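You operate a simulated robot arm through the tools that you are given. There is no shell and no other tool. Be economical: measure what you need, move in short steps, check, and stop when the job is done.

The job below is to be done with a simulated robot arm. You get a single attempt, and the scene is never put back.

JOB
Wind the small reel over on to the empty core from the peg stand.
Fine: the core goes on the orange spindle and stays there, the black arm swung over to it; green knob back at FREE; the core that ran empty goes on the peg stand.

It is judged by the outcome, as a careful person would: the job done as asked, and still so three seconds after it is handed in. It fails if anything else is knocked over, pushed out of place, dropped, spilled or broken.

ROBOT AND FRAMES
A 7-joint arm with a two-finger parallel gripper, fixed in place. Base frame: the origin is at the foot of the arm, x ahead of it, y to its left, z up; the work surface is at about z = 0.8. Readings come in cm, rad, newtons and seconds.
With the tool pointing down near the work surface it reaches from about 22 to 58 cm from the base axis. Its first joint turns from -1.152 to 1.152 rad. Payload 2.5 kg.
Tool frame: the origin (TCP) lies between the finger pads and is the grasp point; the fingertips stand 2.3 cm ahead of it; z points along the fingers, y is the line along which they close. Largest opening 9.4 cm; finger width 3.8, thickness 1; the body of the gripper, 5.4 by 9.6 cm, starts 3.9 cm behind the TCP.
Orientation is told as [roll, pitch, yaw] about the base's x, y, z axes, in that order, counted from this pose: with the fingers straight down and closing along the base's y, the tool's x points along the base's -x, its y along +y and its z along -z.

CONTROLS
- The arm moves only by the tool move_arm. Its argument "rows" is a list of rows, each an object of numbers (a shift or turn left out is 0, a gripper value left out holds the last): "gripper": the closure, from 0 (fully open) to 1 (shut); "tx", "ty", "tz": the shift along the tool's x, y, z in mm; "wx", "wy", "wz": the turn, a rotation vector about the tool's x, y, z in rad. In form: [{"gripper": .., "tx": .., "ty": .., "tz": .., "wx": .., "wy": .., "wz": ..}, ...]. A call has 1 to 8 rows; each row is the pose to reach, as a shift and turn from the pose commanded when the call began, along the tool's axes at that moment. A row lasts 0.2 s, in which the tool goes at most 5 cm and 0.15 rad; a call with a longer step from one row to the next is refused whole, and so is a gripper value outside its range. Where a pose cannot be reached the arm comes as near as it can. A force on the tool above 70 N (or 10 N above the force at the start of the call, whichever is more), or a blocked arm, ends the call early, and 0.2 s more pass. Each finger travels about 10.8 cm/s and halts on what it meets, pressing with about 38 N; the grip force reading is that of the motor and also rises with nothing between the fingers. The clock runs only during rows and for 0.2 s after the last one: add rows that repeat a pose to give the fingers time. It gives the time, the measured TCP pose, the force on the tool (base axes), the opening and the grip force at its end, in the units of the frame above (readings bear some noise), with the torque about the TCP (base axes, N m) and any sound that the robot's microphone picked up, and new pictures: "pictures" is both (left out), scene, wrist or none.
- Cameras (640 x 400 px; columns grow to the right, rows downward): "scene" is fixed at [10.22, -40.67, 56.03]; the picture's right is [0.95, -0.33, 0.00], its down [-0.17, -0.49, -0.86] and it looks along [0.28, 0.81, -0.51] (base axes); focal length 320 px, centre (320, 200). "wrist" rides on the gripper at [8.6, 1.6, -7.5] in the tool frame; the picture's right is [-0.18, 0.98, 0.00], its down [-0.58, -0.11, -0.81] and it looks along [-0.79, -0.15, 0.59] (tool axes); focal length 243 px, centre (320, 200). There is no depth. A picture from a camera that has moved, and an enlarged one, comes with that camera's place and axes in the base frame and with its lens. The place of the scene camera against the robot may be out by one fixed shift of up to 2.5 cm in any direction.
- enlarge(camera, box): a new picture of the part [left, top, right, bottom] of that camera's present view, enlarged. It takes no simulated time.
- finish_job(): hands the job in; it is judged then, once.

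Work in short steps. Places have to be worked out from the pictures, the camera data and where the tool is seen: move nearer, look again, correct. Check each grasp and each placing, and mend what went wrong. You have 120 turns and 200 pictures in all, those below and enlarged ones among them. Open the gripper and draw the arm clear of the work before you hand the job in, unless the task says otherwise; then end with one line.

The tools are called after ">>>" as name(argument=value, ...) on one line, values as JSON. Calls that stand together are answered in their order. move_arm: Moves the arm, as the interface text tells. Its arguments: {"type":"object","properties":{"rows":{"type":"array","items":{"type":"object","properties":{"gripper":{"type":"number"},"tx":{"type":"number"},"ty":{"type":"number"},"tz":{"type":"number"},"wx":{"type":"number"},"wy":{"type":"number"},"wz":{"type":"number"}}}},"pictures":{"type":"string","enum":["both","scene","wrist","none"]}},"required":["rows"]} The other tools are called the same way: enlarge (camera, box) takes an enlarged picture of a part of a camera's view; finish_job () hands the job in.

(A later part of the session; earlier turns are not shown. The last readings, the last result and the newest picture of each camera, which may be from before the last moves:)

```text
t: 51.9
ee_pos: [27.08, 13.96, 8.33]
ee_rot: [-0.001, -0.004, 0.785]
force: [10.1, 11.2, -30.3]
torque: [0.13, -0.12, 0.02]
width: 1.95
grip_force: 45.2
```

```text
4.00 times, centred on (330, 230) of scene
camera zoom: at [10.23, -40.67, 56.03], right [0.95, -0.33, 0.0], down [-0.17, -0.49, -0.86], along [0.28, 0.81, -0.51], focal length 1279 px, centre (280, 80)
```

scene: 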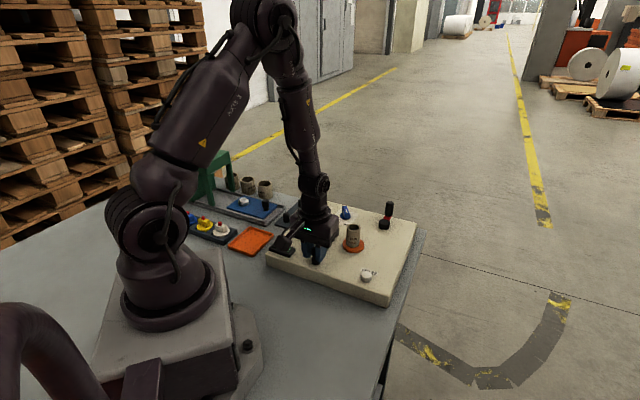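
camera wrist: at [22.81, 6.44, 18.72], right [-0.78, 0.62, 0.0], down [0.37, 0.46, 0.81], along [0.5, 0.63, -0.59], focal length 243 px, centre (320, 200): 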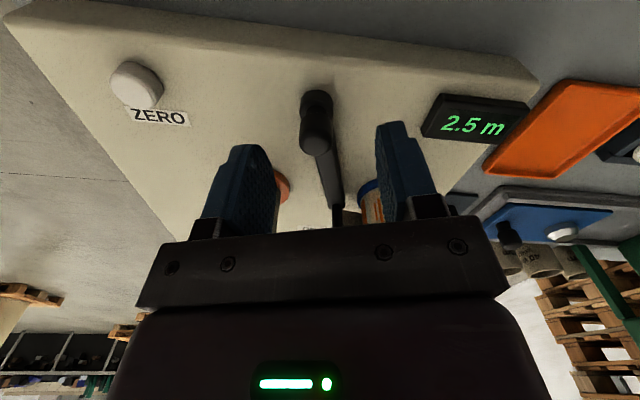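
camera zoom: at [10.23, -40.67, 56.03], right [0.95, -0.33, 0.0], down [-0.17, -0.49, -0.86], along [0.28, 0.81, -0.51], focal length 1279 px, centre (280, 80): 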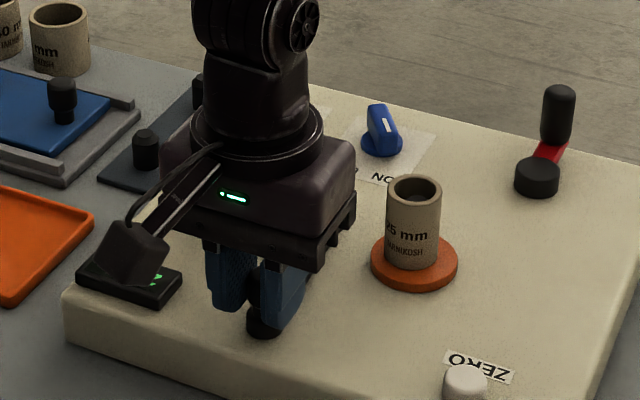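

It swings. Inward/downward force: I'll trim radius and height a little and continue 0.45 rad.

>>> move_arm(rows=[{"tx": -1, "ty": 3, "wz": 0.055, "tz": 2}, {"tx": -2, "ty": 5.9, "wz": 0.11, "tz": 2}, {"tx": -2.4, "ty": 9, "wz": 0.17, "tz": 2}, {"tx": -2.8, "ty": 12, "wz": 0.225, "tz": 2}, {"tx": -3.5, "ty": 15, "wz": 0.28, "tz": 2}, {"tx": -4.2, "ty": 17.7, "wz": 0.34, "tz": 2}, {"tx": -5.2, "ty": 20.5, "wz": 0.395, "tz": 2}, {"tx": -6.2, "ty": 23.3, "wz": 0.45, "tz": 2}], pictures="none")

>>> enlarge(camera="scene", box=[280, 180, 380, 280])

```text
t: 53.7
ee_pos: [25.74, 16.02, 7.81]
ee_rot: [0.0, 0.002, 0.336]
force: [-18.5, -8.4, 32.4]
torque: [-0.07, -0.08, 0.02]
width: 1.95
grip_force: 45.0
```

```text
4.00 times, centred on (330, 230) of scene
camera zoom: at [10.21, -40.68, 56.03], right [0.95, -0.33, 0.0], down [-0.17, -0.49, -0.86], along [0.28, 0.81, -0.51], focal length 1279 px, centre (280, 80)
```

zoom: 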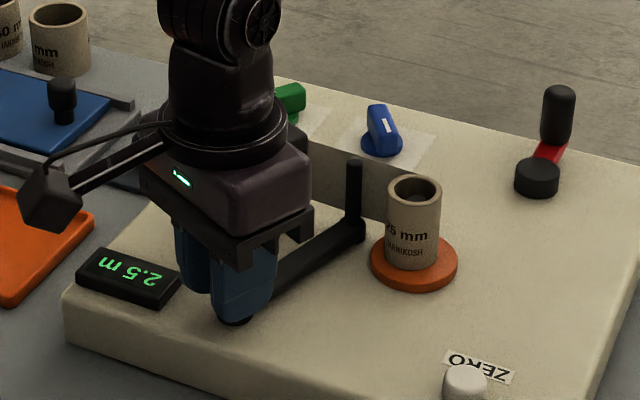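

Working well: the web is stretching over and the post nears the core. Trim (raise 3 mm, slightly outward) and continue ~0.4 rad, watching for the stop.

>>> move_arm(rows=[{"tx": 0.8, "ty": 3, "tz": -3, "wz": 0.05}, {"tx": 0.8, "ty": 5.5, "tz": -3, "wz": 0.1}, {"tx": 0.9, "ty": 8.2, "tz": -3, "wz": 0.15}, {"tx": 0.9, "ty": 11, "tz": -3, "wz": 0.2}, {"tx": 0.2, "ty": 14, "tz": -3, "wz": 0.255}, {"tx": -0.6, "ty": 17, "tz": -3, "wz": 0.31}, {"tx": -0.6, "ty": 17, "tz": -3, "wz": 0.31}], pictures="none")

>>> enlarge(camera="scene", box=[280, 180, 380, 280])

```text
t: 55.3
ee_pos: [25.59, 17.05, 8.19]
ee_rot: [-0.008, -0.003, 0.014]
force: [9.7, -47.7, -1.6]
torque: [-0.82, 0.28, -0.01]
width: 1.95
grip_force: 45.3
```

```text
4.00 times, centred on (330, 230) of scene
camera zoom: at [10.22, -40.67, 56.03], right [0.95, -0.33, 0.0], down [-0.17, -0.49, -0.86], along [0.28, 0.81, -0.51], focal length 1279 px, centre (280, 80)
```

zoom: 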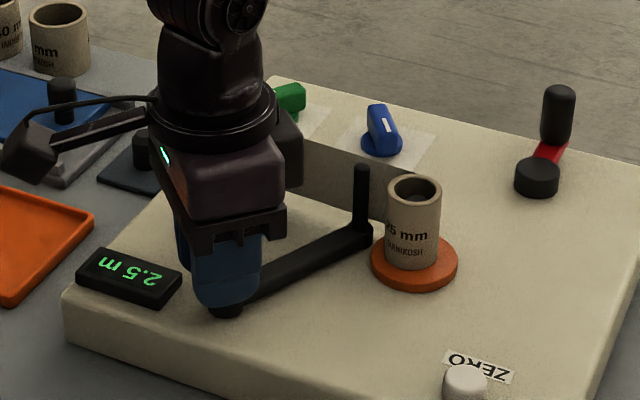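

Firm stop reached (48 N) with the post next to the core — this appears to be the end stop. Release the knob and rise to look.

>>> move_arm(rows=[{"ty": -4}, {"ty": -6, "gripper": 0.5}, {"ty": -6, "gripper": 0.5}, {"ty": -6, "tz": -25}, {"ty": -6, "tz": -65}, {"ty": -6, "tz": -105}, {"ty": -6, "tz": -105}])

>>> enlarge(camera="scene", box=[280, 180, 400, 280])

>>> enlarge(camera="wrist", box=[200, 0, 520, 200])

```text
t: 56.9
ee_pos: [25.48, 17.23, 18.83]
ee_rot: [0.001, -0.004, 0.027]
force: [-0.1, 0.2, -0.2]
torque: [-0.02, -0.03, -0.02]
width: 4.71
grip_force: 0.1
camera wrist: at [16.81, 18.46, 26.33], right [0.16, 0.99, 0.0], down [0.58, -0.09, 0.81], along [0.8, -0.13, -0.59], focal length 243 px, centre (320, 200)
```

scene: 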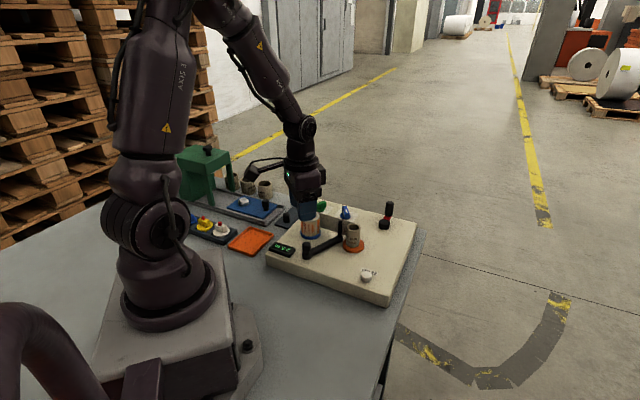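
wrist: 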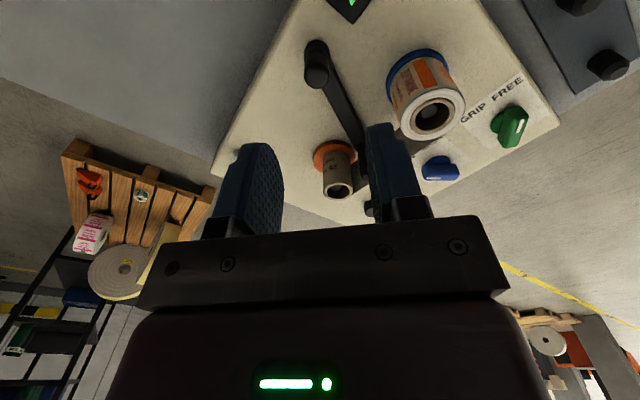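

```text
4.00 times, centred on (340, 230) of scene
camera zoom: at [10.22, -40.67, 56.03], right [0.95, -0.33, 0.0], down [-0.17, -0.49, -0.86], along [0.28, 0.81, -0.51], focal length 1279 px, centre (240, 80)
```

zoom: 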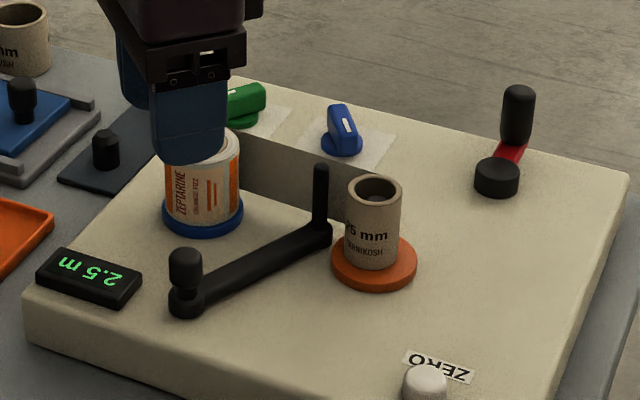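

```text
2.00 times, centred on (360, 100) of wrist
camera zoom: at [16.81, 18.46, 26.33], right [0.16, 0.99, 0.0], down [0.58, -0.09, 0.81], along [0.8, -0.13, -0.59], focal length 485 px, centre (240, 400)
```

zoom: 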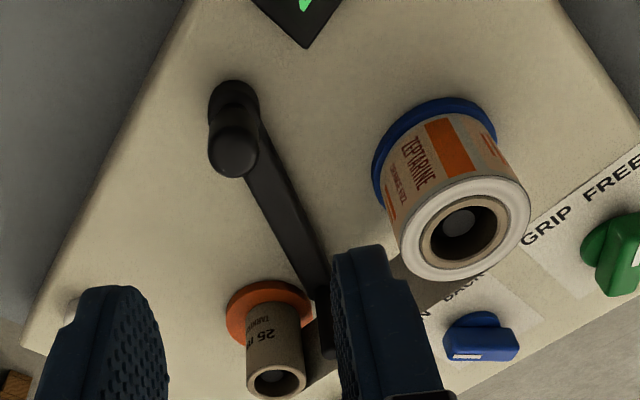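

The web now runs from the reel to the core. Next, the green knob (≈(35.4, 35)): move above it with the tool aligned to its bar (yaw ≈0.2).

>>> move_arm(rows=[{"tx": -18, "ty": 34, "wz": -0.04}, {"tx": -36, "ty": 68, "wz": -0.08}, {"tx": -54, "ty": 102, "wz": -0.12}, {"tx": -72, "ty": 137, "wz": -0.15}, {"tx": -85, "ty": 172, "wz": -0.17}, {"tx": -85, "ty": 176, "wz": -0.17, "tz": 30}, {"tx": -85, "ty": 176, "wz": -0.17, "tz": 30}], pictures="wrist")

>>> enlarge(camera="wrist", box=[220, 20, 440, 200])

```text
t: 58.5
ee_pos: [33.5, 34.78, 15.74]
ee_rot: [0.002, -0.004, 0.196]
force: [0.8, -0.5, 0.9]
torque: [-0.02, 0.0, -0.01]
width: 4.71
grip_force: 0.1
camera wrist: at [24.79, 34.53, 23.24], right [-0.01, 1.0, 0.0], down [0.59, 0.01, 0.81], along [0.81, 0.01, -0.59], focal length 243 px, centre (320, 200)
```

wrist: 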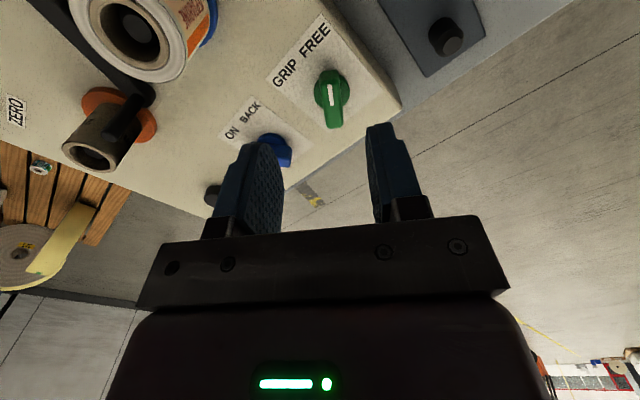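

```text
2.22 times, centred on (330, 110) of wrist
camera zoom: at [24.79, 34.53, 23.24], right [-0.01, 1.0, 0.0], down [0.59, 0.01, 0.81], along [0.81, 0.01, -0.59], focal length 539 px, centre (298, 400)
```

zoom: 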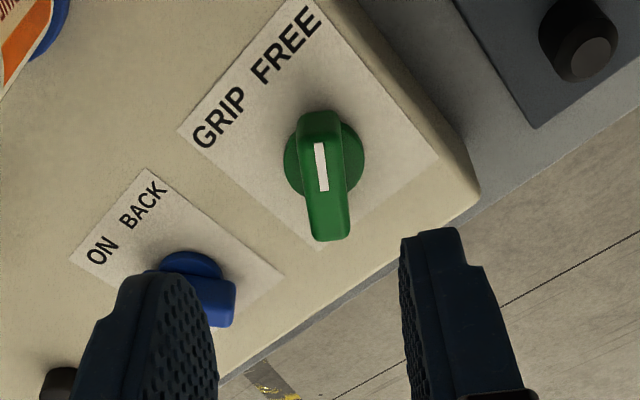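

Knob centre ≈ (35.45, 35.6), top z≈6.3, bar along 10°. Move over and descend.

>>> move_arm(rows=[{"tx": -20.7, "ty": 4.2, "tz": 15}, {"tx": -20.7, "ty": 4.2, "tz": 40}, {"tx": -20.7, "ty": 4.2, "tz": 55}, {"tx": -20.7, "ty": 4.2, "tz": 55}], pictures="wrist")

>>> enlarge(camera="wrist", box=[220, 60, 420, 240])

```text
t: 59.5
ee_pos: [35.46, 35.69, 10.34]
ee_rot: [0.001, -0.002, 0.195]
force: [0.5, -0.3, 0.0]
torque: [0.01, -0.03, 0.02]
width: 4.72
grip_force: 0.1
camera wrist: at [26.61, 35.48, 17.71], right [-0.01, 1.0, 0.0], down [0.59, 0.01, 0.81], along [0.81, 0.01, -0.59], focal length 243 px, centre (320, 200)
```

wrist: 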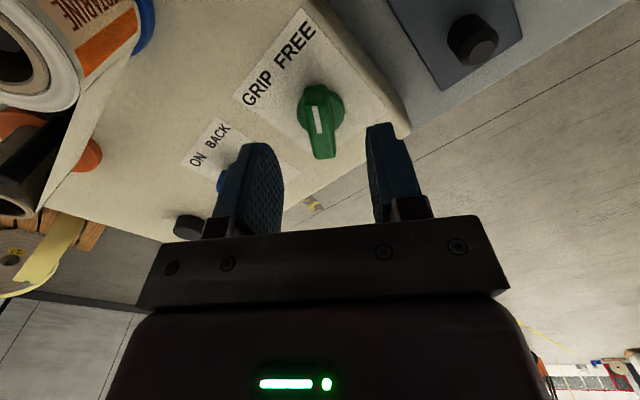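

```text
2.22 times, centred on (320, 150) of wrist
camera zoom: at [26.61, 35.48, 17.71], right [-0.01, 1.0, 0.0], down [0.59, 0.01, 0.81], along [0.81, 0.01, -0.59], focal length 539 px, centre (320, 311)
```

zoom: 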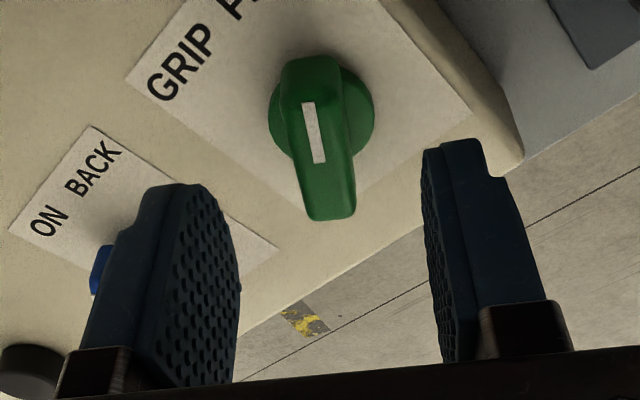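

Well aligned. Descend to z≈7.2 and grip the green knob.

>>> move_arm(rows=[{"tz": 15}, {"tz": 26}, {"tz": 31}, {"tz": 31, "gripper": 0.7}, {"tz": 31, "gripper": 0.95}, {"tz": 31, "gripper": 0.95}], pictures="none")

>>> move_arm(rows=[{"wz": -0.1}, {"wz": -0.2}, {"wz": -0.3}, {"wz": -0.4}, {"wz": -0.5}], pictures="wrist")

```text
t: 60.9
ee_pos: [35.46, 35.71, 7.06]
ee_rot: [-0.001, -0.004, 0.195]
force: [0.7, -1.8, 0.2]
torque: [-0.14, 0.19, -0.02]
width: 1.46
grip_force: 44.8
```

```text
t: 62.1
ee_pos: [35.34, 35.6, 7.08]
ee_rot: [-0.001, -0.005, 0.696]
force: [11.6, -0.5, -7.0]
torque: [0.47, -0.4, -0.02]
width: 1.49
grip_force: 44.7
camera wrist: at [27.79, 31.14, 14.61], right [-0.49, 0.87, 0.0], down [0.51, 0.29, 0.81], along [0.71, 0.4, -0.59], focal length 243 px, centre (320, 200)
```

wrist: 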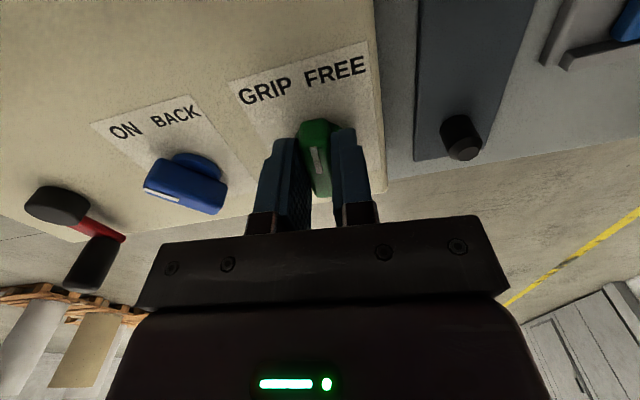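

The knob turns with me and is halfway between the labels. Continue to GRIP.

>>> move_arm(rows=[{"wz": -0.1}, {"wz": -0.2}, {"wz": -0.3}, {"wz": -0.4}, {"wz": -0.48}], pictures="wrist")

>>> enlarge(camera="wrist", box=[220, 20, 420, 200])

```text
t: 63.3
ee_pos: [35.7, 35.36, 7.19]
ee_rot: [-0.005, -0.003, 1.175]
force: [23.5, -2.7, -20.9]
torque: [1.07, -0.37, -0.05]
width: 1.49
grip_force: 45.4
camera wrist: at [30.74, 28.03, 14.64], right [-0.84, 0.55, -0.01], down [0.32, 0.49, 0.81], along [0.45, 0.67, -0.59], focal length 243 px, centre (320, 200)
```

wrist: 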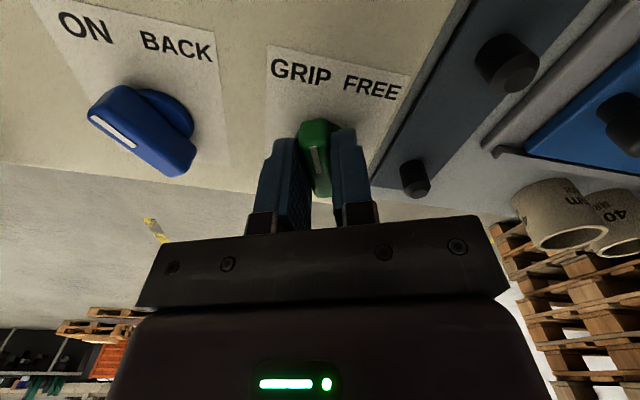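

```text
2.22 times, centred on (320, 110) of wrist
camera zoom: at [30.74, 28.03, 14.64], right [-0.84, 0.55, -0.01], down [0.32, 0.49, 0.81], along [0.45, 0.67, -0.59], focal length 539 px, centre (320, 400)
```

zoom: 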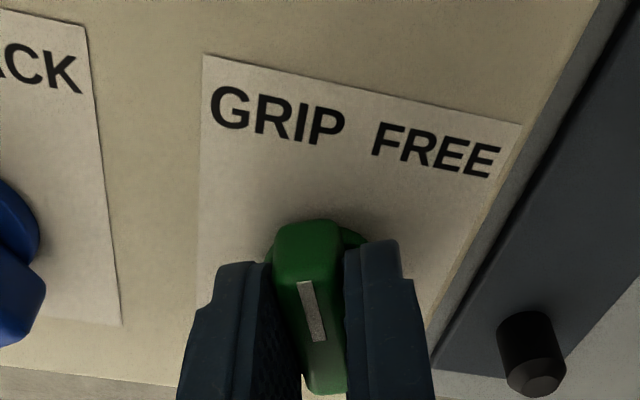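

It points at GRIP; nudge a little further to feel for the end stop, easing the sideways load.

>>> move_arm(rows=[{"wz": -0.05, "ty": 2}, {"wz": -0.1, "ty": 2}, {"wz": -0.15, "ty": 2}, {"wz": -0.15, "ty": 2}], pictures="none")

>>> move_arm(rows=[{"gripper": 0.5}, {"gripper": 0.5}, {"gripper": 0.5, "tz": -30}, {"tz": -60}, {"tz": -60}], pictures="both")

>>> enlarge(camera="wrist", box=[200, 0, 420, 180])

```text
t: 64.3
ee_pos: [35.53, 35.54, 7.23]
ee_rot: [-0.009, 0.002, 1.322]
force: [29.3, -9.7, -12.5]
torque: [0.69, -0.04, 0.01]
width: 1.5
grip_force: 45.2
```

```text
t: 65.5
ee_pos: [35.04, 35.71, 13.37]
ee_rot: [-0.001, -0.002, 1.327]
force: [0.3, -0.2, -0.9]
torque: [0.0, -0.01, 0.0]
width: 4.71
grip_force: 0.0
camera wrist: at [31.3, 27.62, 20.83], right [-0.91, 0.42, 0.0], down [0.24, 0.54, 0.81], along [0.34, 0.73, -0.59], focal length 243 px, centre (320, 200)
```

scene: 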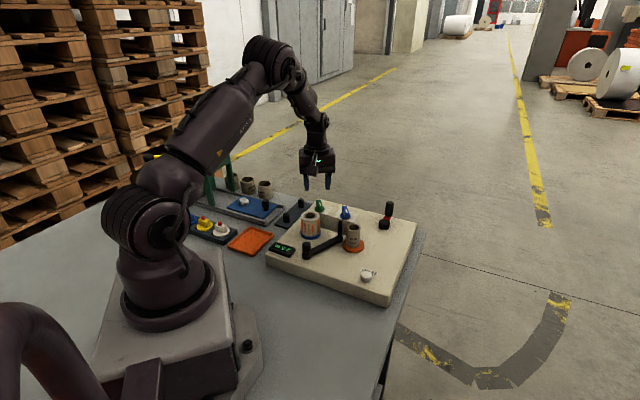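
wrist: 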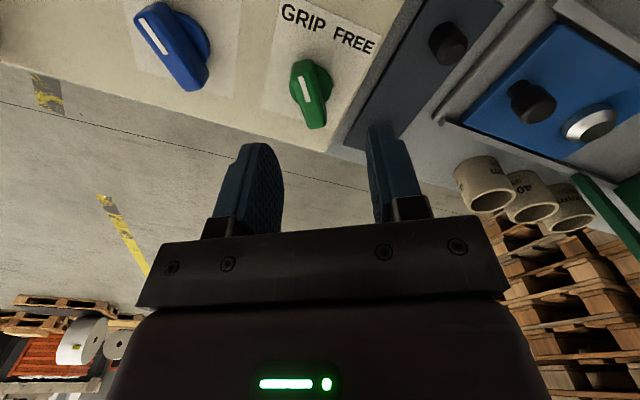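

```text
2.22 times, centred on (310, 90) of wrist
camera zoom: at [31.3, 27.62, 20.83], right [-0.91, 0.42, 0.0], down [0.24, 0.54, 0.81], along [0.34, 0.73, -0.59], focal length 539 px, centre (342, 444)
```

zoom: 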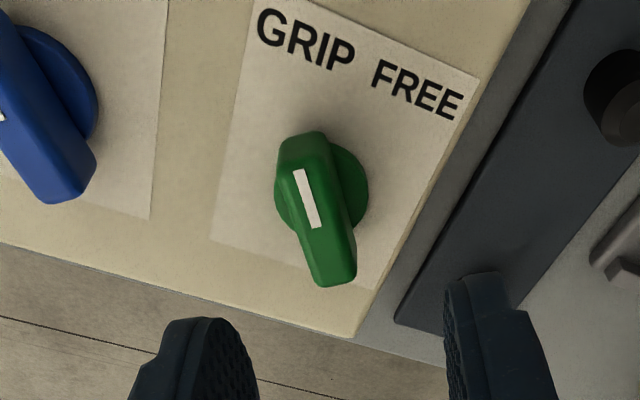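

Green now points to GRIP. Next the red crank, hub ≈ (48.3, 22.2), handle ≈ (51.2, 24.8). Move over for a close look.

>>> move_arm(rows=[{"tx": 8, "ty": -10, "tz": -40, "wz": 0.12}, {"tx": 22, "ty": -40, "tz": -50, "wz": 0.25}, {"tx": 38, "ty": -70, "tz": -50, "wz": 0.38}, {"tx": 54, "ty": -100, "tz": -50, "wz": 0.51}, {"tx": 72, "ty": -130, "tz": -50, "wz": 0.64}, {"tx": 88, "ty": -150, "tz": -50, "wz": 0.76}, {"tx": 92, "ty": -157, "tz": -50, "wz": 0.88}, {"tx": 92, "ty": -157, "tz": -50, "wz": 0.88}], pictures="both")

>>> enlarge(camera="wrist", box=[200, 0, 440, 200])

>>> enlarge(camera="scene", box=[250, 180, 430, 310])

```text
t: 67.3
ee_pos: [48.16, 22.97, 18.32]
ee_rot: [0.001, -0.004, 0.443]
force: [1.1, -0.6, -0.5]
torque: [0.0, 0.0, 0.0]
width: 4.7
grip_force: 0.1
camera wrist: at [39.61, 20.54, 25.79], right [-0.26, 0.97, 0.0], down [0.57, 0.15, 0.81], along [0.78, 0.21, -0.59], focal length 243 px, centre (320, 200)
```

scene: 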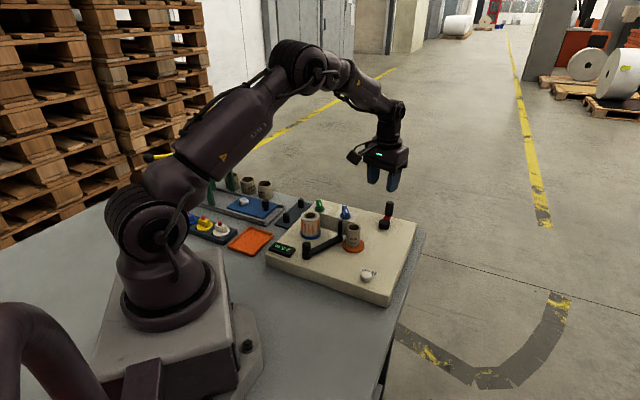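
wrist: 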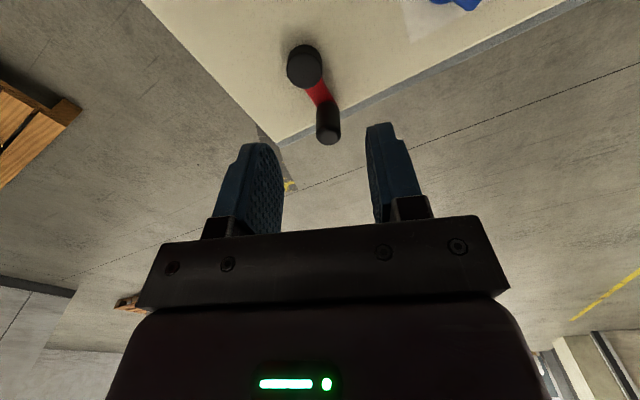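

```text
2.00 times, centred on (320, 100) of wrist
camera zoom: at [39.61, 20.54, 25.79], right [-0.26, 0.97, 0.0], down [0.57, 0.15, 0.81], along [0.78, 0.21, -0.59], focal length 485 px, centre (320, 400)
```

zoom: 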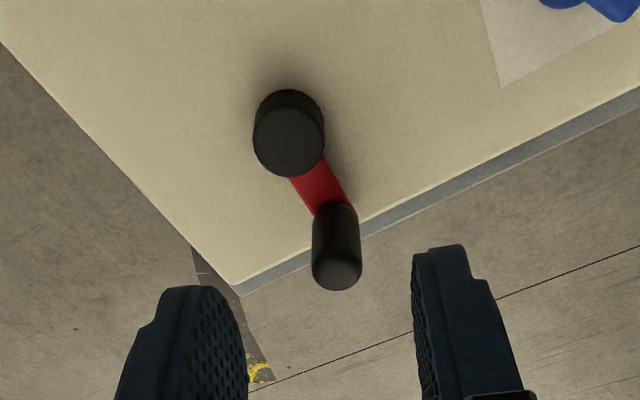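

```text
3.08 times, centred on (340, 245) of scene
camera zoom: at [10.22, -40.67, 56.03], right [0.95, -0.33, 0.0], down [-0.17, -0.49, -0.86], along [0.28, 0.81, -0.51], focal length 984 px, centre (258, 62)
```

zoom: 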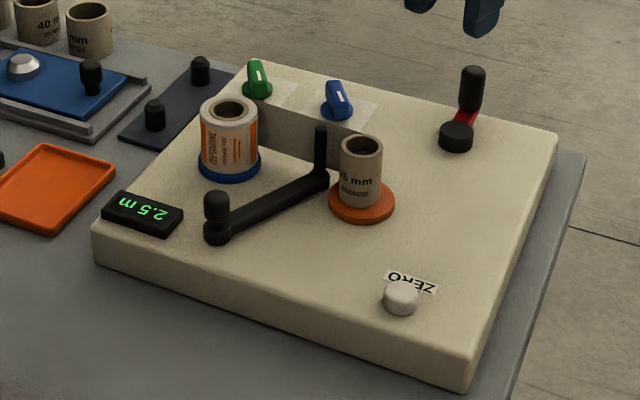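

Handle ≈ (51.6, 24.7), top z≈9.6. Move above it and check.

>>> move_arm(rows=[{"tx": -13, "tz": 10}, {"tx": -26, "tz": 25}, {"tx": -38, "ty": 1, "tz": 45}, {"tx": -38, "ty": 1, "tz": 50}, {"tx": -38, "ty": 1, "tz": 50}], pictures="wrist")

>>> enlarge(camera="wrist", box=[220, 40, 420, 240])

>>> enlarge(camera="scene", box=[340, 150, 440, 250])

```text
t: 68.5
ee_pos: [51.58, 24.66, 13.22]
ee_rot: [0.0, -0.004, 0.446]
force: [0.2, 0.0, -0.9]
torque: [-0.04, -0.02, -0.03]
width: 4.7
grip_force: 0.1
camera wrist: at [43.04, 22.29, 20.72], right [-0.26, 0.97, 0.0], down [0.57, 0.15, 0.81], along [0.78, 0.21, -0.59], focal length 243 px, centre (320, 200)
```

wrist: 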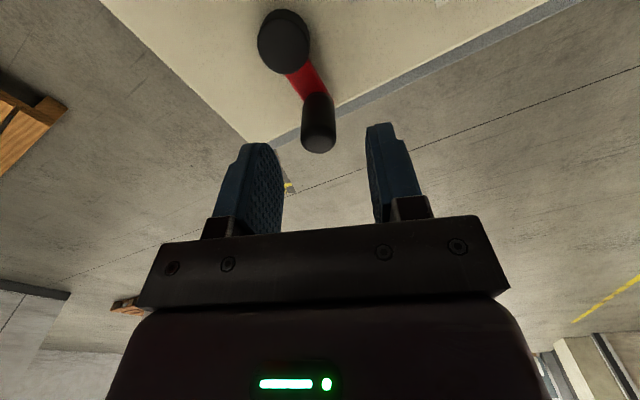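

```text
2.00 times, centred on (320, 140) of wrist
camera zoom: at [43.04, 22.29, 20.72], right [-0.26, 0.97, 0.0], down [0.57, 0.15, 0.81], along [0.78, 0.21, -0.59], focal length 485 px, centre (320, 320)
```

zoom: 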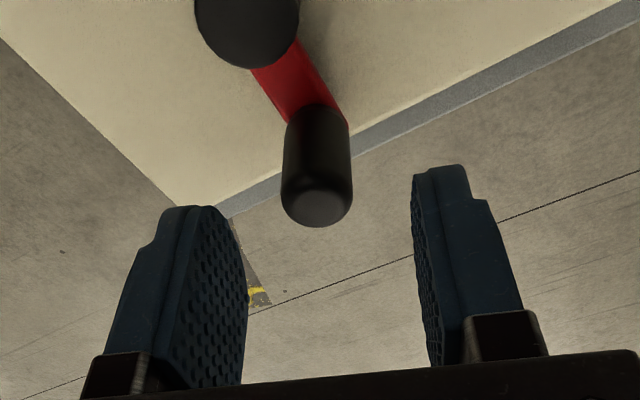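

```text
4.00 times, centred on (390, 200) of scene
camera zoom: at [10.22, -40.67, 56.03], right [0.95, -0.33, 0.0], down [-0.17, -0.49, -0.86], along [0.28, 0.81, -0.51], focal length 1279 px, centre (40, 200)
```

zoom: 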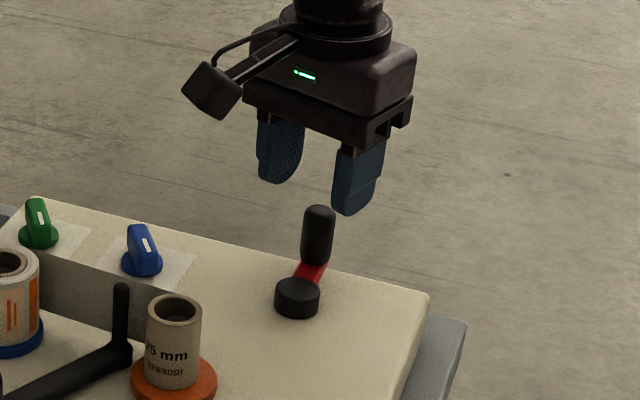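

Aligned within 3 mm. Descend and grip the crank handle.

>>> move_arm(rows=[{"tx": -2.5, "tz": 20}, {"tx": -2.5, "tz": 38}, {"tx": -2.5, "tz": 48}, {"tx": -2.5, "tz": 48, "gripper": 0.7}, {"tx": -2.5, "tz": 48, "gripper": 0.85}, {"tx": -2.5, "tz": 48, "gripper": 0.85}], pictures="wrist")

```text
t: 69.9
ee_pos: [51.79, 24.64, 8.61]
ee_rot: [-0.002, -0.001, 0.446]
force: [0.4, -0.6, -2.2]
torque: [0.01, -0.19, 0.02]
width: 2.14
grip_force: 44.9
camera wrist: at [43.36, 22.26, 15.94], right [-0.26, 0.97, 0.0], down [0.57, 0.15, 0.81], along [0.78, 0.21, -0.59], focal length 243 px, centre (320, 200)
```

wrist: 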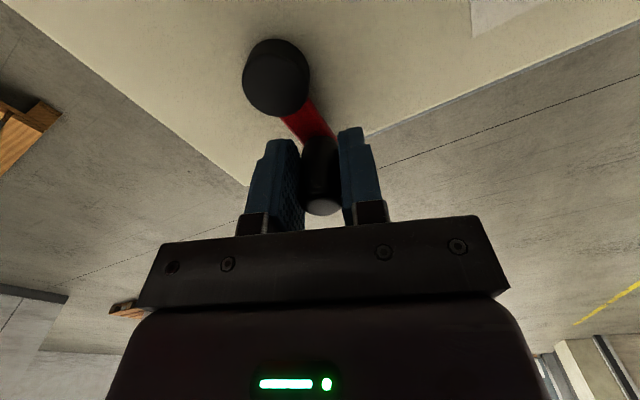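

Gripped (2.1 cm). Hub ≈ (48.6, 21.75), r≈4.3. Try turning 40° clockwise and see how force and counter respond.

>>> move_arm(rows=[{"tx": -1.6, "ty": -7.5}, {"tx": -1.7, "ty": -15}, {"tx": -0.6, "ty": -22.5}, {"tx": 1.8, "ty": -29.6}, {"tx": 1.8, "ty": -29.6}], pictures="wrist")

>>> enlarge(camera="scene", box=[250, 180, 430, 310])

```text
t: 71.1
ee_pos: [53.03, 21.97, 8.46]
ee_rot: [-0.003, -0.008, 0.445]
force: [23.5, 1.0, -11.7]
torque: [-0.06, -0.2, -0.03]
width: 2.12
grip_force: 45.0
camera wrist: at [44.49, 19.61, 15.92], right [-0.26, 0.97, 0.0], down [0.57, 0.15, 0.81], along [0.78, 0.21, -0.59], focal length 243 px, centre (320, 200)
```

wrist: 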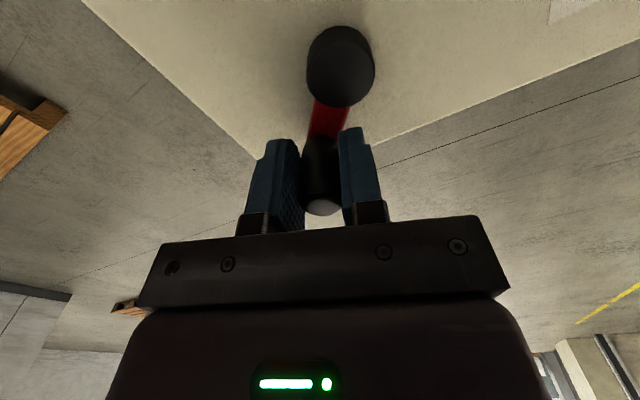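

```text
3.08 times, centred on (340, 245) of scene
camera zoom: at [10.22, -40.67, 56.03], right [0.95, -0.33, 0.0], down [-0.17, -0.49, -0.86], along [0.28, 0.81, -0.51], focal length 984 px, centre (258, 62)
```

zoom: 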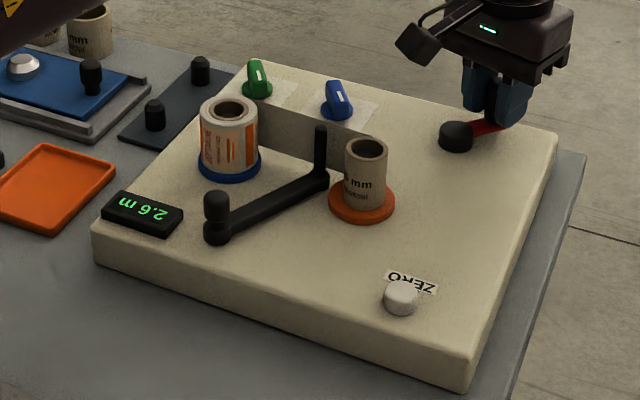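

The counter went 2.5→2.6 and both reel and core turned, so clockwise with ON winds onto the core. Refined hub ≈ (48.8, 21.55). Continue clockwise in 30° steps for about 230°.

>>> move_arm(rows=[{"tx": 8.2, "ty": -16.3}, {"tx": 24.1, "ty": -26.2}, {"tx": 46.4, "ty": -28}, {"tx": 66.6, "ty": -18.3}, {"tx": 79.2, "ty": 0.1}, {"tx": 81, "ty": 22.4}, {"tx": 71.3, "ty": 42.6}, {"tx": 52.9, "ty": 55.2}], pictures="wrist")

>>> enlarge(camera="scene", box=[250, 180, 430, 310])

```text
t: 72.9
ee_pos: [46.01, 24.35, 8.49]
ee_rot: [-0.005, -0.003, 0.443]
force: [10.7, -10.8, 11.7]
torque: [0.52, -0.15, -0.07]
width: 2.15
grip_force: 44.8
camera wrist: at [37.49, 22.13, 16.0], right [-0.25, 0.97, 0.0], down [0.57, 0.15, 0.81], along [0.78, 0.2, -0.59], focal length 243 px, centre (320, 200)
```

wrist: 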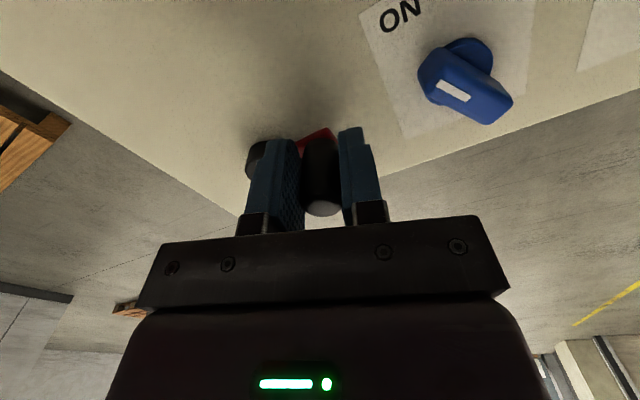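

```text
3.08 times, centred on (340, 245) of scene
camera zoom: at [10.21, -40.68, 56.03], right [0.95, -0.33, 0.0], down [-0.17, -0.49, -0.86], along [0.28, 0.81, -0.51], focal length 984 px, centre (258, 62)
```

zoom: 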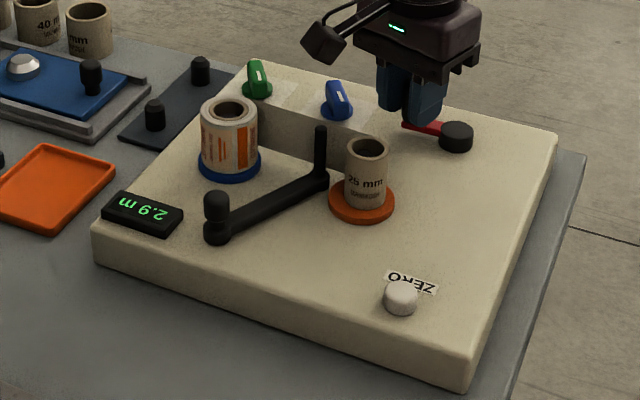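

Counter is 2.9 m after ~¾ turn (~0.55 m/turn) and forces are low. Do a full turn per call with 45° steps.

>>> move_arm(rows=[{"tx": -34.1, "ty": -1.8}, {"tx": -56.8, "ty": -27.1}, {"tx": -55.1, "ty": -61.2}, {"tx": -29.8, "ty": -83.9}, {"tx": 4.3, "ty": -82.2}, {"tx": 27, "ty": -56.9}, {"tx": 25.3, "ty": -22.8}, {"tx": 0, "ty": 0}], pictures="none")

>>> enlarge(camera="scene", box=[250, 180, 430, 310])

```text
t: 74.7
ee_pos: [45.91, 24.53, 8.31]
ee_rot: [0.001, -0.006, 0.443]
force: [1.5, -1.8, -0.2]
torque: [0.37, 0.54, 0.02]
width: 2.15
grip_force: 44.7
```

```text
3.08 times, centred on (340, 245) of scene
camera zoom: at [10.21, -40.68, 56.03], right [0.95, -0.33, 0.0], down [-0.17, -0.49, -0.86], along [0.28, 0.81, -0.51], focal length 984 px, centre (258, 62)
```

zoom: 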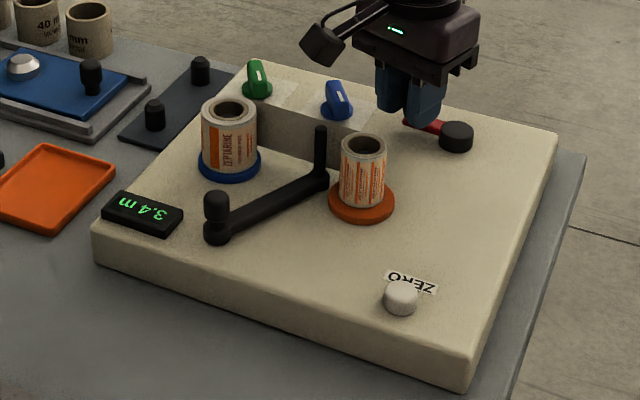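

A full turn works cleanly (3.4 m; the core now carries film, the reel shrinks). Two more turns.

>>> move_arm(rows=[{"tx": -34.1, "ty": -1.8}, {"tx": -56.8, "ty": -27.1}, {"tx": -55.1, "ty": -61.2}, {"tx": -29.8, "ty": -83.9}, {"tx": 4.3, "ty": -82.2}, {"tx": 27, "ty": -56.9}, {"tx": 25.3, "ty": -22.8}, {"tx": 0, "ty": 0}], pictures="none")

>>> move_arm(rows=[{"tx": -34.1, "ty": -1.8}, {"tx": -56.8, "ty": -27.1}, {"tx": -55.1, "ty": -61.2}, {"tx": -29.8, "ty": -83.9}, {"tx": 4.3, "ty": -82.2}, {"tx": 27, "ty": -56.9}, {"tx": 25.3, "ty": -22.8}, {"tx": 0, "ty": 0}], pictures="none")

>>> enlarge(camera="scene", box=[250, 180, 430, 310])

```text
t: 76.5
ee_pos: [45.9, 24.53, 8.3]
ee_rot: [-0.008, 0.003, 0.442]
force: [13.8, -14.2, -24.1]
torque: [0.31, 0.94, -0.13]
width: 2.12
grip_force: 45.4
```

```text
t: 78.3
ee_pos: [45.75, 24.27, 8.66]
ee_rot: [-0.004, 0.001, 0.446]
force: [6.0, -5.5, -16.9]
torque: [-0.15, 1.27, -0.05]
width: 2.15
grip_force: 45.2
```

```text
3.08 times, centred on (340, 245) of scene
camera zoom: at [10.22, -40.67, 56.03], right [0.95, -0.33, 0.0], down [-0.17, -0.49, -0.86], along [0.28, 0.81, -0.51], focal length 984 px, centre (258, 62)
```

zoom: 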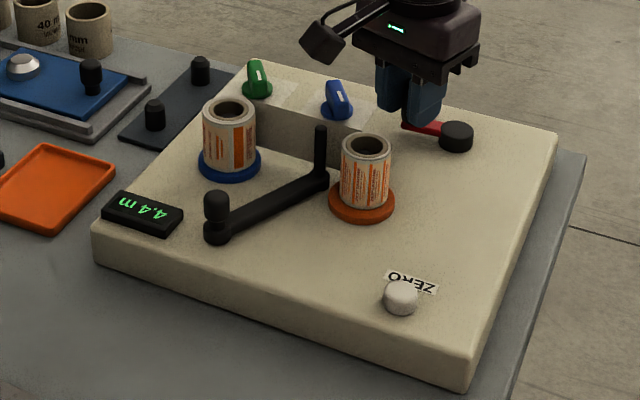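

Winding steadily (4.4 m). Continue with two more turns.

>>> move_arm(rows=[{"tx": -34.1, "ty": -1.8, "tz": 1}, {"tx": -56.8, "ty": -27.1, "tz": 1}, {"tx": -55.1, "ty": -61.2, "tz": 1}, {"tx": -29.8, "ty": -83.9, "tz": 1}, {"tx": 4.3, "ty": -82.2, "tz": 1}, {"tx": 27, "ty": -56.9, "tz": 1}, {"tx": 25.3, "ty": -22.8, "tz": 1}, {"tx": 0, "ty": 0, "tz": 1}], pictures="none")

>>> move_arm(rows=[{"tx": -34.1, "ty": -1.8}, {"tx": -56.8, "ty": -27.1}, {"tx": -55.1, "ty": -61.2}, {"tx": -29.8, "ty": -83.9}, {"tx": 4.3, "ty": -82.2}, {"tx": 27, "ty": -56.9}, {"tx": 25.3, "ty": -22.8}, {"tx": 0, "ty": 0}], pictures="none")

>>> enlarge(camera="scene", box=[250, 180, 430, 310])

```text
t: 80.1
ee_pos: [46.1, 24.35, 8.48]
ee_rot: [-0.002, -0.002, 0.445]
force: [1.6, -2.4, 17.3]
torque: [-0.23, 1.03, -0.02]
width: 2.14
grip_force: 45.4
```

```text
t: 81.9
ee_pos: [45.7, 24.26, 8.53]
ee_rot: [-0.007, -0.003, 0.438]
force: [16.7, -15.2, 3.1]
torque: [0.41, 0.95, -0.17]
width: 2.13
grip_force: 44.1
```

```text
3.08 times, centred on (340, 245) of scene
camera zoom: at [10.21, -40.68, 56.03], right [0.95, -0.33, 0.0], down [-0.17, -0.49, -0.86], along [0.28, 0.81, -0.51], focal length 984 px, centre (258, 62)
```

zoom: 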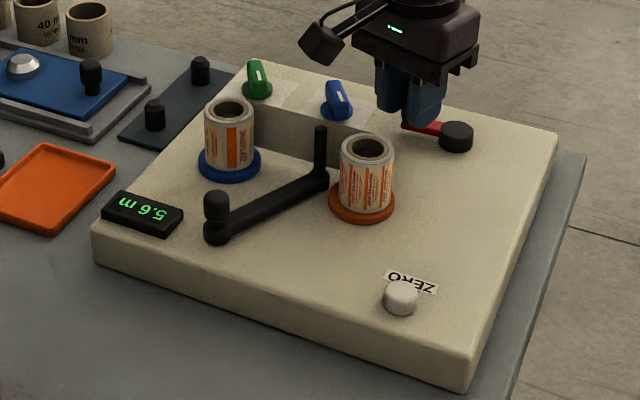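

5.6 m; reel thinning. Two more turns.

>>> move_arm(rows=[{"tx": -34.1, "ty": -1.8}, {"tx": -56.8, "ty": -27.1}, {"tx": -55.1, "ty": -61.2}, {"tx": -29.8, "ty": -83.9}, {"tx": 4.3, "ty": -82.2}, {"tx": 27, "ty": -56.9}, {"tx": 25.3, "ty": -22.8}, {"tx": 0, "ty": 0}], pictures="none")

>>> move_arm(rows=[{"tx": -34.1, "ty": -1.8}, {"tx": -56.8, "ty": -27.1}, {"tx": -55.1, "ty": -61.2}, {"tx": -29.8, "ty": -83.9}, {"tx": 4.3, "ty": -82.2}, {"tx": 27, "ty": -56.9}, {"tx": 25.3, "ty": -22.8}, {"tx": 0, "ty": 0}], pictures="none")

>>> enlarge(camera="scene", box=[250, 180, 430, 310])

```text
t: 83.7
ee_pos: [45.98, 24.37, 8.54]
ee_rot: [-0.004, -0.003, 0.44]
force: [12.6, -9.9, 2.4]
torque: [-0.03, 1.34, -0.1]
width: 2.15
grip_force: 44.8
```

```text
t: 85.5
ee_pos: [46.04, 24.58, 8.41]
ee_rot: [-0.009, -0.002, 0.438]
force: [21.5, -21.6, -6.8]
torque: [0.86, 0.07, -0.19]
width: 2.15
grip_force: 45.2
```

```text
3.08 times, centred on (340, 245) of scene
camera zoom: at [10.21, -40.68, 56.03], right [0.95, -0.33, 0.0], down [-0.17, -0.49, -0.86], along [0.28, 0.81, -0.51], focal length 984 px, centre (258, 62)
```

zoom: 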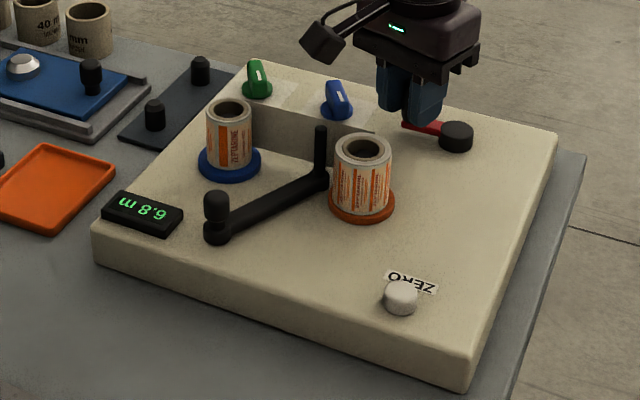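

6.8 m; nearly empty. One turn at a time now.

>>> move_arm(rows=[{"tx": -34.1, "ty": -1.8}, {"tx": -56.8, "ty": -27.1}, {"tx": -55.1, "ty": -61.2}, {"tx": -29.8, "ty": -83.9}, {"tx": 4.3, "ty": -82.2}, {"tx": 27, "ty": -56.9}, {"tx": 25.3, "ty": -22.8}, {"tx": 0, "ty": 0}], pictures="none")

>>> enlarge(camera="scene", box=[250, 180, 430, 310])

```text
t: 87.3
ee_pos: [45.92, 24.53, 8.62]
ee_rot: [-0.008, -0.003, 0.436]
force: [19.7, -23.9, 2.9]
torque: [0.38, 0.8, -0.34]
width: 2.16
grip_force: 45.1
```

```text
3.08 times, centred on (340, 245) of scene
camera zoom: at [10.21, -40.68, 56.03], right [0.95, -0.33, 0.0], down [-0.17, -0.49, -0.86], along [0.28, 0.81, -0.51], focal length 984 px, centre (258, 62)
```

zoom: 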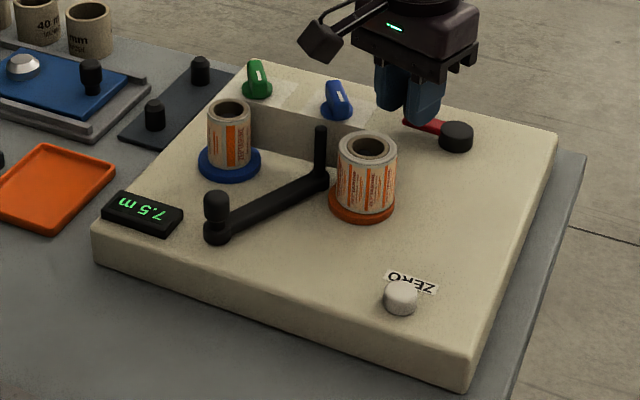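

One more turn.

>>> move_arm(rows=[{"tx": -34.1, "ty": -1.8}, {"tx": -56.8, "ty": -27.1}, {"tx": -55.1, "ty": -61.2}, {"tx": -29.8, "ty": -83.9}, {"tx": 4.3, "ty": -82.2}, {"tx": 27, "ty": -56.9}, {"tx": 25.3, "ty": -22.8}, {"tx": 0, "ty": 0}], pictures="none")

>>> enlarge(camera="scene", box=[250, 180, 430, 310])

```text
t: 89.1
ee_pos: [45.87, 24.36, 8.49]
ee_rot: [-0.003, -0.006, 0.441]
force: [6.5, -6.5, 15.1]
torque: [-0.16, 1.05, -0.08]
width: 2.13
grip_force: 44.7
```

```text
3.08 times, centred on (340, 245) of scene
camera zoom: at [10.21, -40.68, 56.03], right [0.95, -0.33, 0.0], down [-0.17, -0.49, -0.86], along [0.28, 0.81, -0.51], focal length 984 px, centre (258, 62)
```

zoom: 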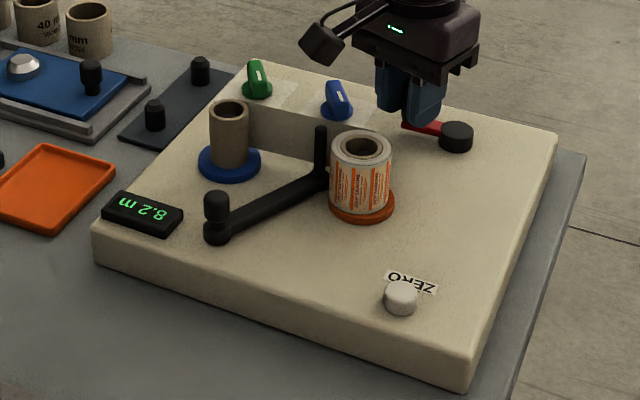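

The blue-spindle core looks bare but a web strip still seems to be there. Zoom in.

>>> enlarge(camera="scene", box=[300, 200, 370, 250])

```text
8.00 times, centred on (335, 225) of scene
camera zoom: at [10.21, -40.68, 56.03], right [0.95, -0.33, 0.0], down [-0.17, -0.49, -0.86], along [0.28, 0.81, -0.51], focal length 2558 px, centre (200, 0)
```

zoom: 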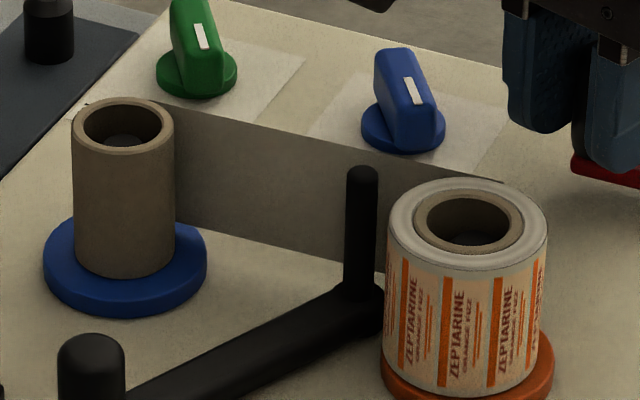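

Core is bare, but the tail strip still spans. Wind a further turn to bring the tail over and see if the counter still runs.

>>> move_arm(rows=[{"tx": -34.1, "ty": -1.8}, {"tx": -56.8, "ty": -27.1}, {"tx": -55.1, "ty": -61.2}, {"tx": -29.8, "ty": -83.9}, {"tx": 4.3, "ty": -82.2}, {"tx": 27, "ty": -56.9}, {"tx": 25.3, "ty": -22.8}, {"tx": 0, "ty": 0}], pictures="none")

>>> enlarge(camera="scene", box=[250, 180, 430, 310])

```text
t: 90.9
ee_pos: [45.83, 24.42, 8.5]
ee_rot: [-0.009, -0.002, 0.439]
force: [9.4, -8.6, 0.5]
torque: [-0.06, 1.39, -0.13]
width: 2.15
grip_force: 44.4
```

```text
3.08 times, centred on (340, 245) of scene
camera zoom: at [10.21, -40.68, 56.03], right [0.95, -0.33, 0.0], down [-0.17, -0.49, -0.86], along [0.28, 0.81, -0.51], focal length 984 px, centre (258, 62)
```

zoom: 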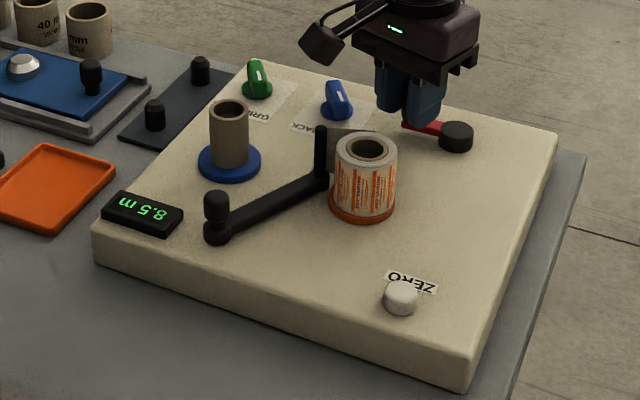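

>>> enlarge(camera="scene", box=[300, 200, 370, 250])

```text
8.00 times, centred on (335, 225) of scene
camera zoom: at [10.21, -40.68, 56.03], right [0.95, -0.33, 0.0], down [-0.17, -0.49, -0.86], along [0.28, 0.81, -0.51], focal length 2558 px, centre (200, 0)
```

zoom: 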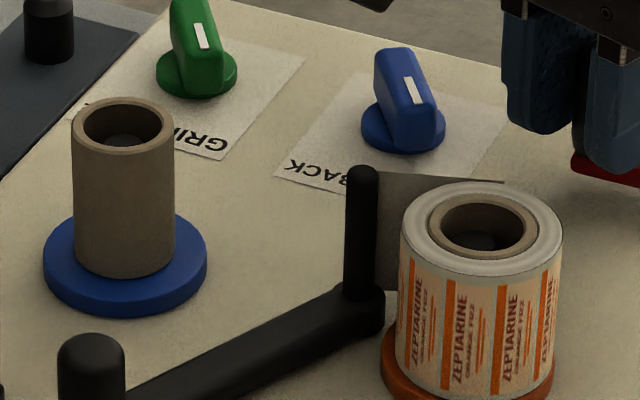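

A short tail still hangs from the post to the new reel. One more turn to see if it winds on.

>>> move_arm(rows=[{"tx": -34.1, "ty": -1.8}, {"tx": -56.8, "ty": -27.1}, {"tx": -55.1, "ty": -61.2}, {"tx": -29.8, "ty": -83.9}, {"tx": 4.3, "ty": -82.2}, {"tx": 27, "ty": -56.9}, {"tx": 25.3, "ty": -22.8}, {"tx": 0, "ty": 0}], pictures="none")

>>> enlarge(camera="scene", box=[270, 195, 380, 265])

```text
t: 92.7
ee_pos: [46.07, 24.35, 8.3]
ee_rot: [-0.009, -0.007, 0.438]
force: [20.7, -19.3, 7.7]
torque: [0.73, 0.04, -0.12]
width: 2.21
grip_force: 44.8
```

```text
5.71 times, centred on (325, 230) of scene
camera zoom: at [10.21, -40.68, 56.03], right [0.95, -0.33, 0.0], down [-0.17, -0.49, -0.86], along [0.28, 0.81, -0.51], focal length 1827 px, centre (291, 29)
```

zoom: 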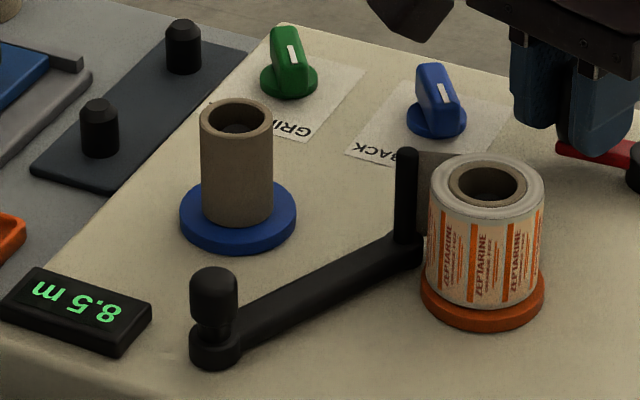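

Counter stays at 8.5 m: everything is wound over. Release the crank and rise, heading to the green knob.

>>> move_arm(rows=[{"gripper": 0.5}, {"gripper": 0.5}, {"tz": -30}, {"tz": -70}, {"tz": -105}, {"tz": -105}], pictures="none")

```text
t: 94.1
ee_pos: [45.86, 24.76, 19.18]
ee_rot: [0.0, -0.002, 0.447]
force: [-0.3, 0.3, -0.2]
torque: [0.0, 0.02, -0.03]
width: 4.72
grip_force: 0.0
```

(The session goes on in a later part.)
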